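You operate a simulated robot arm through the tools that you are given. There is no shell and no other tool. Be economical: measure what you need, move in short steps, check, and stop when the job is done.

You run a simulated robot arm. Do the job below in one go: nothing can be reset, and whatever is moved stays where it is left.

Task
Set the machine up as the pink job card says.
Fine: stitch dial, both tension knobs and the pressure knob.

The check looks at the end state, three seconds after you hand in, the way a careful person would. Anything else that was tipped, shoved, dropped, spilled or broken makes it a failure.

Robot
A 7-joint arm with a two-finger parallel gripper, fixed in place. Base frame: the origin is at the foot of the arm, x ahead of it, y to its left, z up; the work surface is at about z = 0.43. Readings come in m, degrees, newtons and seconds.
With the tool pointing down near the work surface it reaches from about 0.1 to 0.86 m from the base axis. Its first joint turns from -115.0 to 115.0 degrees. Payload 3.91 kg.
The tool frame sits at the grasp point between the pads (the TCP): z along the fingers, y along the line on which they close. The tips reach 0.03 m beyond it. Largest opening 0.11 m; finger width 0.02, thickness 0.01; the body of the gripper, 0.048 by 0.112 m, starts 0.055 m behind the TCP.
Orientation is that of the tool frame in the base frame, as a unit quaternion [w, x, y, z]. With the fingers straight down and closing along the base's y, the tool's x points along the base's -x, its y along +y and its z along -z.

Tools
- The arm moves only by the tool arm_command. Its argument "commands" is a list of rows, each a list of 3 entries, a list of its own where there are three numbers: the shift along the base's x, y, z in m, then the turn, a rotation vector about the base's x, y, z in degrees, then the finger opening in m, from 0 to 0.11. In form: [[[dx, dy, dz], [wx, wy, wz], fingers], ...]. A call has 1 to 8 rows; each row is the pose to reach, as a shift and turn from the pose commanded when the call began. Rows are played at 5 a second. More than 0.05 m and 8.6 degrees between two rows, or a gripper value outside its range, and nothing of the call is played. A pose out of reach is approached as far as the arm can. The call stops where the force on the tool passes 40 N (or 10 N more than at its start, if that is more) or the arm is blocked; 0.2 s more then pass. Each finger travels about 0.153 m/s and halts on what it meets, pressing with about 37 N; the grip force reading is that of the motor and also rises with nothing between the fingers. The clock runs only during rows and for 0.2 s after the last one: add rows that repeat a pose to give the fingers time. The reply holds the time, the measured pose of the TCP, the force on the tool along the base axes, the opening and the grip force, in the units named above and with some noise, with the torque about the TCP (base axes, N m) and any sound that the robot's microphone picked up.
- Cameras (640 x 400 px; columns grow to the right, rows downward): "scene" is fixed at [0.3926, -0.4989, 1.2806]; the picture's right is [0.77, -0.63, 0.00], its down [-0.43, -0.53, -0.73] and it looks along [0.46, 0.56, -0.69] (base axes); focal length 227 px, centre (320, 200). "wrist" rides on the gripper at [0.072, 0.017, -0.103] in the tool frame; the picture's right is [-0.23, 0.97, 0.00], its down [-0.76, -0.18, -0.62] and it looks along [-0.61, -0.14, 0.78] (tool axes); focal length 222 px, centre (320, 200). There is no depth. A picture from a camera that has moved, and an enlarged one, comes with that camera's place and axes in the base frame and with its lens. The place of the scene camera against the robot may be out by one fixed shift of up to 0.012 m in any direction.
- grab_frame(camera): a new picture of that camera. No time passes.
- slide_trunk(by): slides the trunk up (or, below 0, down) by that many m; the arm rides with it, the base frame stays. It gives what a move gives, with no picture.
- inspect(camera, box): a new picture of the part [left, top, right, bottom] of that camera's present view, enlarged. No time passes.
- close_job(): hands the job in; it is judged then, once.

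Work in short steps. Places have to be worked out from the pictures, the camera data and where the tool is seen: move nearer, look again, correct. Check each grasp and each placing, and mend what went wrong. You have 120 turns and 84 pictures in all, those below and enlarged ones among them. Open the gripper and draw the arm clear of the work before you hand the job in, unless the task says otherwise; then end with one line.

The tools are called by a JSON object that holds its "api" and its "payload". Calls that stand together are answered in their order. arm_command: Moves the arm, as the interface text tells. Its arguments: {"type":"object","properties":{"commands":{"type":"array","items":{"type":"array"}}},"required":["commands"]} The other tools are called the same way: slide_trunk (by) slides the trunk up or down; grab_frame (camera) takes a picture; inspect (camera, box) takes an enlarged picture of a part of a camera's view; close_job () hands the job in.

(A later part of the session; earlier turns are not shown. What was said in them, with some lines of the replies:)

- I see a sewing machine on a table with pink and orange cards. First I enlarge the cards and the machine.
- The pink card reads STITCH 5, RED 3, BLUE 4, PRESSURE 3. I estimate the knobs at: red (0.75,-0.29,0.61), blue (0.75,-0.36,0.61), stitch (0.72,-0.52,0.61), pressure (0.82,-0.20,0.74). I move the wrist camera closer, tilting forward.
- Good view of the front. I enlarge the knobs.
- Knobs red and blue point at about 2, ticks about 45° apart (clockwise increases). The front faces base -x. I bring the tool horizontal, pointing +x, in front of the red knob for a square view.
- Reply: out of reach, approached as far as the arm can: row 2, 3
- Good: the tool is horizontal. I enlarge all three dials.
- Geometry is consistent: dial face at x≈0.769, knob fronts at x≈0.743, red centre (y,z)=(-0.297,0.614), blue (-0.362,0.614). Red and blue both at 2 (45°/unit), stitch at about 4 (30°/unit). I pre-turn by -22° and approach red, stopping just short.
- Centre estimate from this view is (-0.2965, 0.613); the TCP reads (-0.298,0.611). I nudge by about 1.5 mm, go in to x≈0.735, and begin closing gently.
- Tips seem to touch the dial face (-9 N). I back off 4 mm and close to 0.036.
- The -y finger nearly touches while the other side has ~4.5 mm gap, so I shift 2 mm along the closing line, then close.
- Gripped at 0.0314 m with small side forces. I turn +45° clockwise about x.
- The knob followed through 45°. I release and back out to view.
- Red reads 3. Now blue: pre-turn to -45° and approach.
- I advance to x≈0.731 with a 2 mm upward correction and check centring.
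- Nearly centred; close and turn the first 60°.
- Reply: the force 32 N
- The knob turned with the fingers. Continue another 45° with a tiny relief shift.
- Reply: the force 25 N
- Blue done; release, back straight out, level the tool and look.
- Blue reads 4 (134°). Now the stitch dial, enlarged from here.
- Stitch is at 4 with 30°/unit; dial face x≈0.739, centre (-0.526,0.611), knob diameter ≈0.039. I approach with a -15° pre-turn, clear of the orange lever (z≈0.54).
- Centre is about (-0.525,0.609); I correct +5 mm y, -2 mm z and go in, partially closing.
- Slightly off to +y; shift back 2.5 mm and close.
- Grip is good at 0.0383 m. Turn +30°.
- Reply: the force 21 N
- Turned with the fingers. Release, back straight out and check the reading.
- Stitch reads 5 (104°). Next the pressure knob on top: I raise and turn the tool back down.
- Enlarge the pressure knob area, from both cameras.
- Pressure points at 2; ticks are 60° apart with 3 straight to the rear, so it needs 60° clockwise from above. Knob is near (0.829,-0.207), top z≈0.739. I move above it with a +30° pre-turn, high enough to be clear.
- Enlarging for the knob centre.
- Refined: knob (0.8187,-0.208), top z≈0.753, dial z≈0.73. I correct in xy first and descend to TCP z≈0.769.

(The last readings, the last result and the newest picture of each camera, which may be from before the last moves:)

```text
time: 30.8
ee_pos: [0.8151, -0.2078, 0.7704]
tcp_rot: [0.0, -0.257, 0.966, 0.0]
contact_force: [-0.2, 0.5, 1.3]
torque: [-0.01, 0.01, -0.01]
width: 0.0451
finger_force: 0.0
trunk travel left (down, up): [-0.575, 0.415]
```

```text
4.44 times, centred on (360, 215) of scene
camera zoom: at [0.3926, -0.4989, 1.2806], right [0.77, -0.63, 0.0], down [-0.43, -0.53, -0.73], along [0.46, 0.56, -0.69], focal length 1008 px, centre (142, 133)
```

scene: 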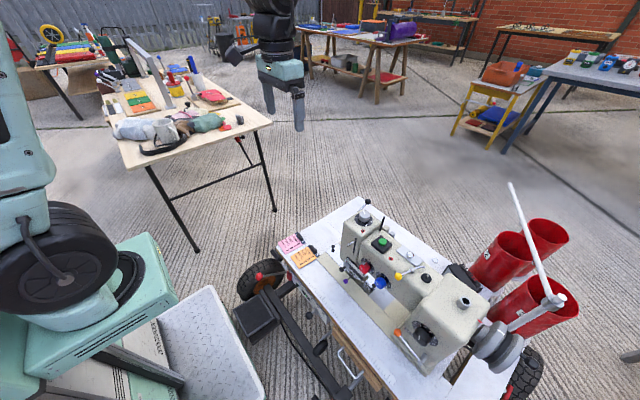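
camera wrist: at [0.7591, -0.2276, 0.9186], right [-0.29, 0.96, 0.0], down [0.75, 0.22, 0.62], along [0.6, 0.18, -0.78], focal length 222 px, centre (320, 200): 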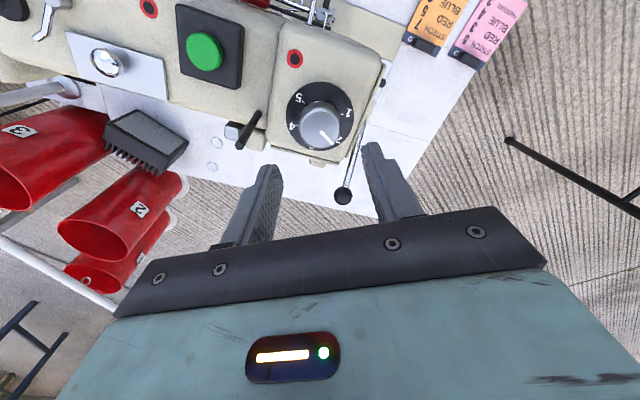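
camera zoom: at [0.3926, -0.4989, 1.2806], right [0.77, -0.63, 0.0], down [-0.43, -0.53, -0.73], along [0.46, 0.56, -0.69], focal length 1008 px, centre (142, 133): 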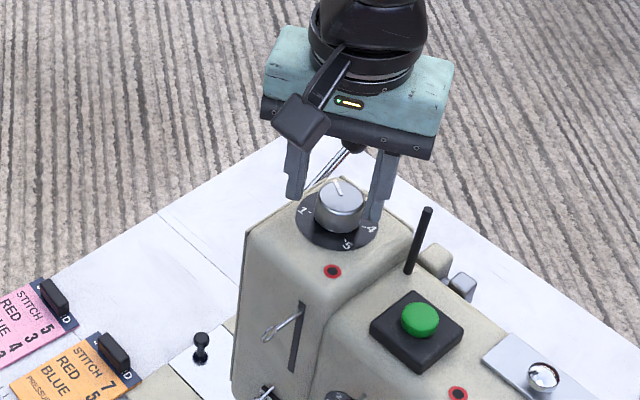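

Triangulation gives knob centre (0.822,-0.2085), top z≈0.745. I shift +6 mm x, -1 mm y, and go down 11 mm.

{"api": "arm_command", "payload": {"commands": [[[0.006, -0.001, 0], [0, 0, 0], 0.045], [[0.006, -0.001, -0.006], [0, 0, 0], 0.045], [[0.006, -0.001, -0.011], [0, 0, 0], 0.04], [[0.006, -0.001, -0.011], [0, 0, 0], 0.037]]}}

{"api": "inspect", "payload": {"camera": "wrist", "box": [230, 100, 430, 225]}}

```text
time: 31.8
ee_pos: [0.8209, -0.2075, 0.7595]
tcp_rot: [0.0, -0.258, 0.966, 0.0]
contact_force: [-0.2, 0.5, 0.6]
torque: [-0.01, -0.01, -0.01]
width: 0.037
finger_force: 0.0
trunk travel left (down, up): [-0.575, 0.415]
```

```text
3.20 times, centred on (330, 162) of wrist
camera zoom: at [0.7501, -0.2295, 0.8636], right [-0.29, 0.96, 0.0], down [0.75, 0.22, 0.62], along [0.6, 0.18, -0.78], focal length 711 px, centre (288, 320)
```

zoom: 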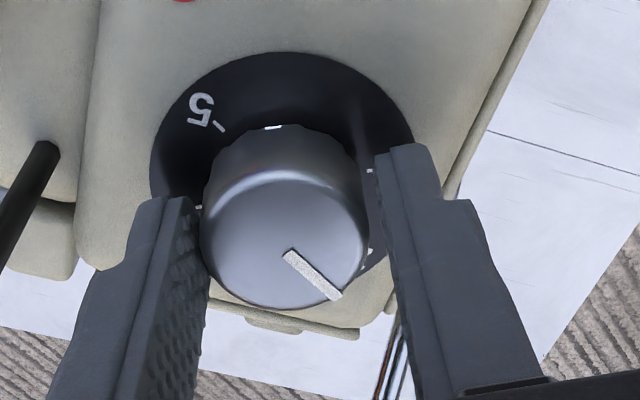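

Shift 1.5 mm toward the tight side, 2 mm lower, and close.

{"api": "arm_command", "payload": {"commands": [[[0.0008, -0.0013, -0.002], [0, 0, 0], 0.037], [[0.0008, -0.0013, -0.002], [0, 0, 0], 0.033], [[0.0008, -0.0013, -0.002], [0, 0, 0], 0.028], [[0.0008, -0.0013, -0.002], [0, 0, 0], 0.026]]}}

{"api": "inspect", "payload": {"camera": "wrist", "box": [230, 100, 430, 225]}}

```text
time: 32.8
ee_pos: [0.8207, -0.2096, 0.7566]
tcp_rot: [-0.001, -0.257, 0.966, 0.001]
contact_force: [-4.2, 7.6, 2.8]
torque: [-0.06, -0.1, 0.01]
width: 0.0337
finger_force: 45.1
trunk travel left (down, up): [-0.575, 0.415]
```

```text
3.20 times, centred on (330, 162) of wrist
camera zoom: at [0.7509, -0.2304, 0.8617], right [-0.29, 0.96, 0.0], down [0.75, 0.22, 0.62], along [0.6, 0.18, -0.78], focal length 711 px, centre (288, 320)
```

zoom: 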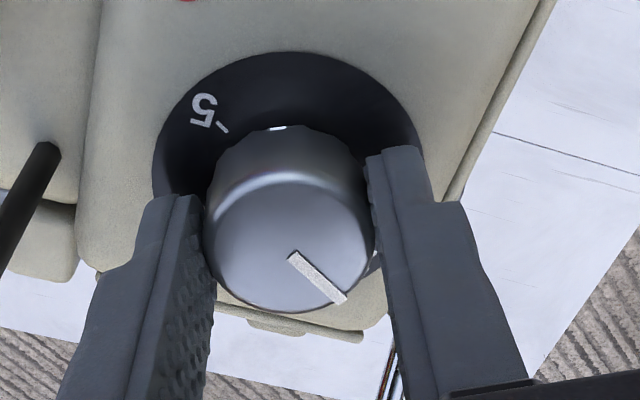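

Well centred. Turn -60° about z (clockwise from above).

{"api": "arm_command", "payload": {"commands": [[[0, 0, 0], [0, 0, -8], 0.026], [[0, 0, 0], [0, 0, -16], 0.026], [[0, 0, 0], [0, 0, -24], 0.026], [[0, 0, 0], [0, 0, -32], 0.026], [[0, 0, 0], [0, 0, -40], 0.026], [[0, 0, 0], [0, 0, -48], 0.026], [[0, 0, 0], [0, 0, -55], 0.026], [[0, 0, 0], [0, 0, -60.2], 0.026]]}}

{"api": "inspect", "payload": {"camera": "wrist", "box": [230, 100, 430, 225]}}

```text
time: 34.6
ee_pos: [0.8212, -0.2084, 0.7578]
tcp_rot: [-0.001, 0.262, 0.965, 0.001]
contact_force: [-16.0, 19.9, 6.5]
torque: [0.51, 0.85, 0.04]
width: 0.034
finger_force: 44.8
trunk travel left (down, up): [-0.575, 0.415]
```

```text
3.20 times, centred on (330, 162) of wrist
camera zoom: at [0.7685, -0.1571, 0.8619], right [0.69, 0.72, 0.0], down [0.57, -0.54, 0.62], along [0.45, -0.43, -0.78], focal length 711 px, centre (288, 320)
```

zoom: 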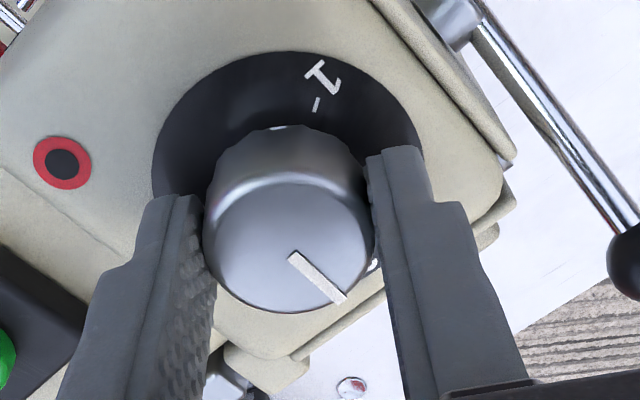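

Turned. Release, lift straight up, and look.

{"api": "arm_command", "payload": {"commands": [[[0, 0, 0], [0, 0, 0], 0.038], [[0, 0, 0], [0, 0, 0], 0.05], [[0, 0, 0.02], [0, 0, 0], 0.05], [[0, 0, 0.06], [0, 0, 0], 0.05], [[-0.02, 0, 0.1], [0, 0, 8], 0.05], [[-0.06, 0, 0.13], [0, 0, 16], 0.05], [[-0.1, 0, 0.15], [0, 0, 24], 0.05], [[-0.13, 0, 0.17], [0, 0, 30], 0.05]]}}

{"api": "grab_frame", "payload": {"camera": "wrist"}}

{"api": "inspect", "payload": {"camera": "wrist", "box": [280, 120, 400, 215]}}

```text
time: 36.4
ee_pos: [0.6894, -0.2093, 0.9267]
tcp_rot: [-0.002, 0.004, 1.0, 0.0]
contact_force: [-0.5, 0.8, -0.7]
torque: [-0.01, 0.03, -0.01]
width: 0.0501
finger_force: 0.2
trunk travel left (down, up): [-0.575, 0.415]
```

```text
39 pictures are left
camera wrist: at [0.6182, -0.1928, 1.0308], right [0.23, 0.97, 0.0], down [0.76, -0.18, 0.62], along [0.61, -0.14, -0.78], focal length 222 px, centre (320, 200)
```

wrist: 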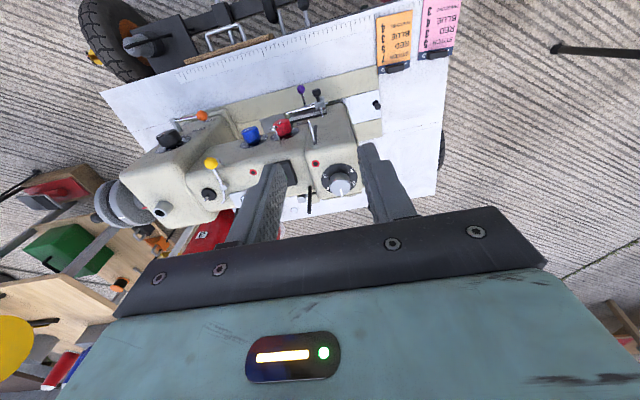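

```text
4.21 times, centred on (340, 168) of wrist
camera zoom: at [0.6182, -0.1928, 1.0308], right [0.23, 0.97, 0.0], down [0.76, -0.18, 0.62], along [0.61, -0.14, -0.78], focal length 935 px, centre (236, 337)
```

zoom: 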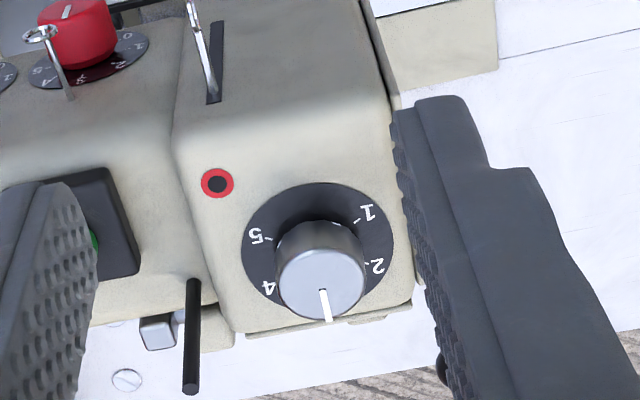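

Pressure reads 3 (≈88° vs 90°). I draw the arm clear and open, then do a last check from the scene camera.

{"api": "arm_command", "payload": {"commands": [[[-0.02, 0.04, 0.02], [0, 0, 0], 0.08], [[-0.03, 0.08, 0.05], [0, 0, 0], 0.11], [[-0.03, 0.12, 0.08], [0, 0, 0], 0.11], [[-0.03, 0.16, 0.11], [0, 0, 0], 0.11]]}}

{"api": "inspect", "payload": {"camera": "scene", "box": [270, 190, 510, 390]}}

{"api": "inspect", "payload": {"camera": "scene", "box": [340, 190, 460, 270]}}

{"api": "inspect", "payload": {"camera": "scene", "box": [380, 270, 480, 370]}}

```text
refused: row 2 steps farther than a row can; nothing moved
```

```text
2.00 times, centred on (390, 290) of scene
camera zoom: at [0.3926, -0.4989, 1.2806], right [0.77, -0.63, 0.0], down [-0.43, -0.53, -0.73], along [0.46, 0.56, -0.69], focal length 454 px, centre (180, 20)
```

zoom: 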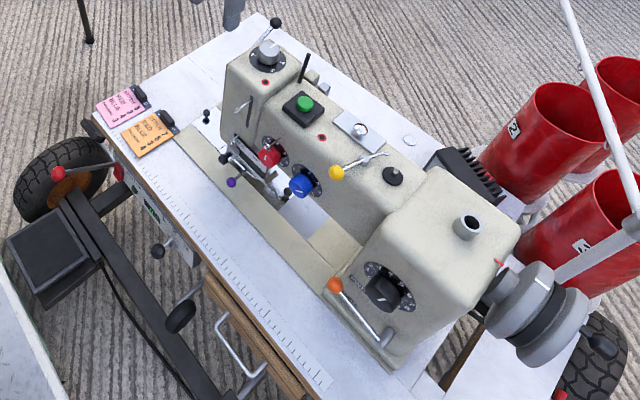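

```text
5.00 times, centred on (400, 230) of scene
camera zoom: at [0.3926, -0.4989, 1.2806], right [0.77, -0.63, 0.0], down [-0.43, -0.53, -0.73], along [0.46, 0.56, -0.69], focal length 1134 px, centre (-80, 50)
```

zoom: 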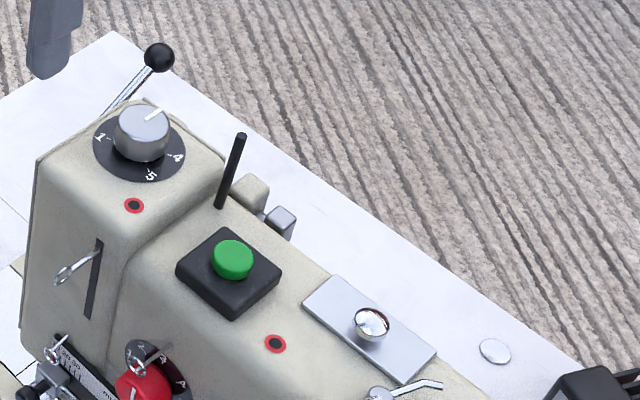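

```text
4.00 times, centred on (430, 320) of scene
camera zoom: at [0.3926, -0.4989, 1.2806], right [0.77, -0.63, 0.0], down [-0.43, -0.53, -0.73], along [0.46, 0.56, -0.69], focal length 907 px, centre (-120, -280)
```

zoom: 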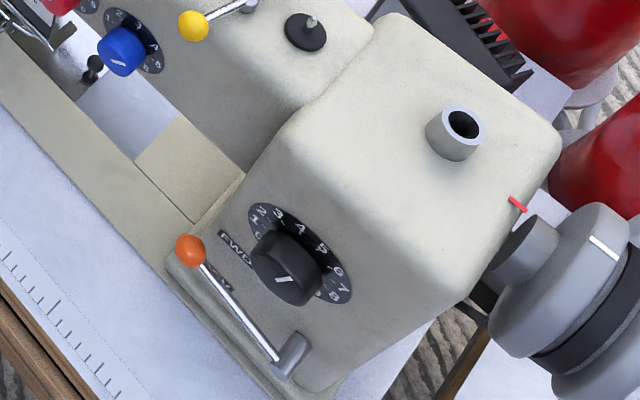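

Everything else looks untouched. The retreat was refused for step size, so I repeat it in smaller steps.

{"api": "arm_command", "payload": {"commands": [[[-0.01, 0.02, 0.03], [0, 0, 0], 0.08], [[-0.02, 0.04, 0.06], [0, 0, 0], 0.11], [[-0.03, 0.06, 0.09], [0, 0, 0], 0.11], [[-0.03, 0.09, 0.12], [0, 0, 0], 0.11], [[-0.03, 0.12, 0.14], [0, 0, 0], 0.11]]}}

```text
time: 37.6
ee_pos: [0.6624, -0.0892, 1.0696]
tcp_rot: [0.0, 0.003, 1.0, -0.001]
contact_force: [0.0, -0.4, -0.2]
torque: [0.04, 0.05, 0.0]
width: 0.1099
finger_force: 0.1
trunk travel left (down, up): [-0.575, 0.415]
```

The arm is clear and the gripper open; handing in.

{"api": "close_job", "payload": {}}

```text
The job is handed in.
```

The machine is set to the pink card: stitch 5, red 3, blue 4 and pressure 3, each confirmed by picture after the turn; the job is handed in with the gripper open and the arm clear.
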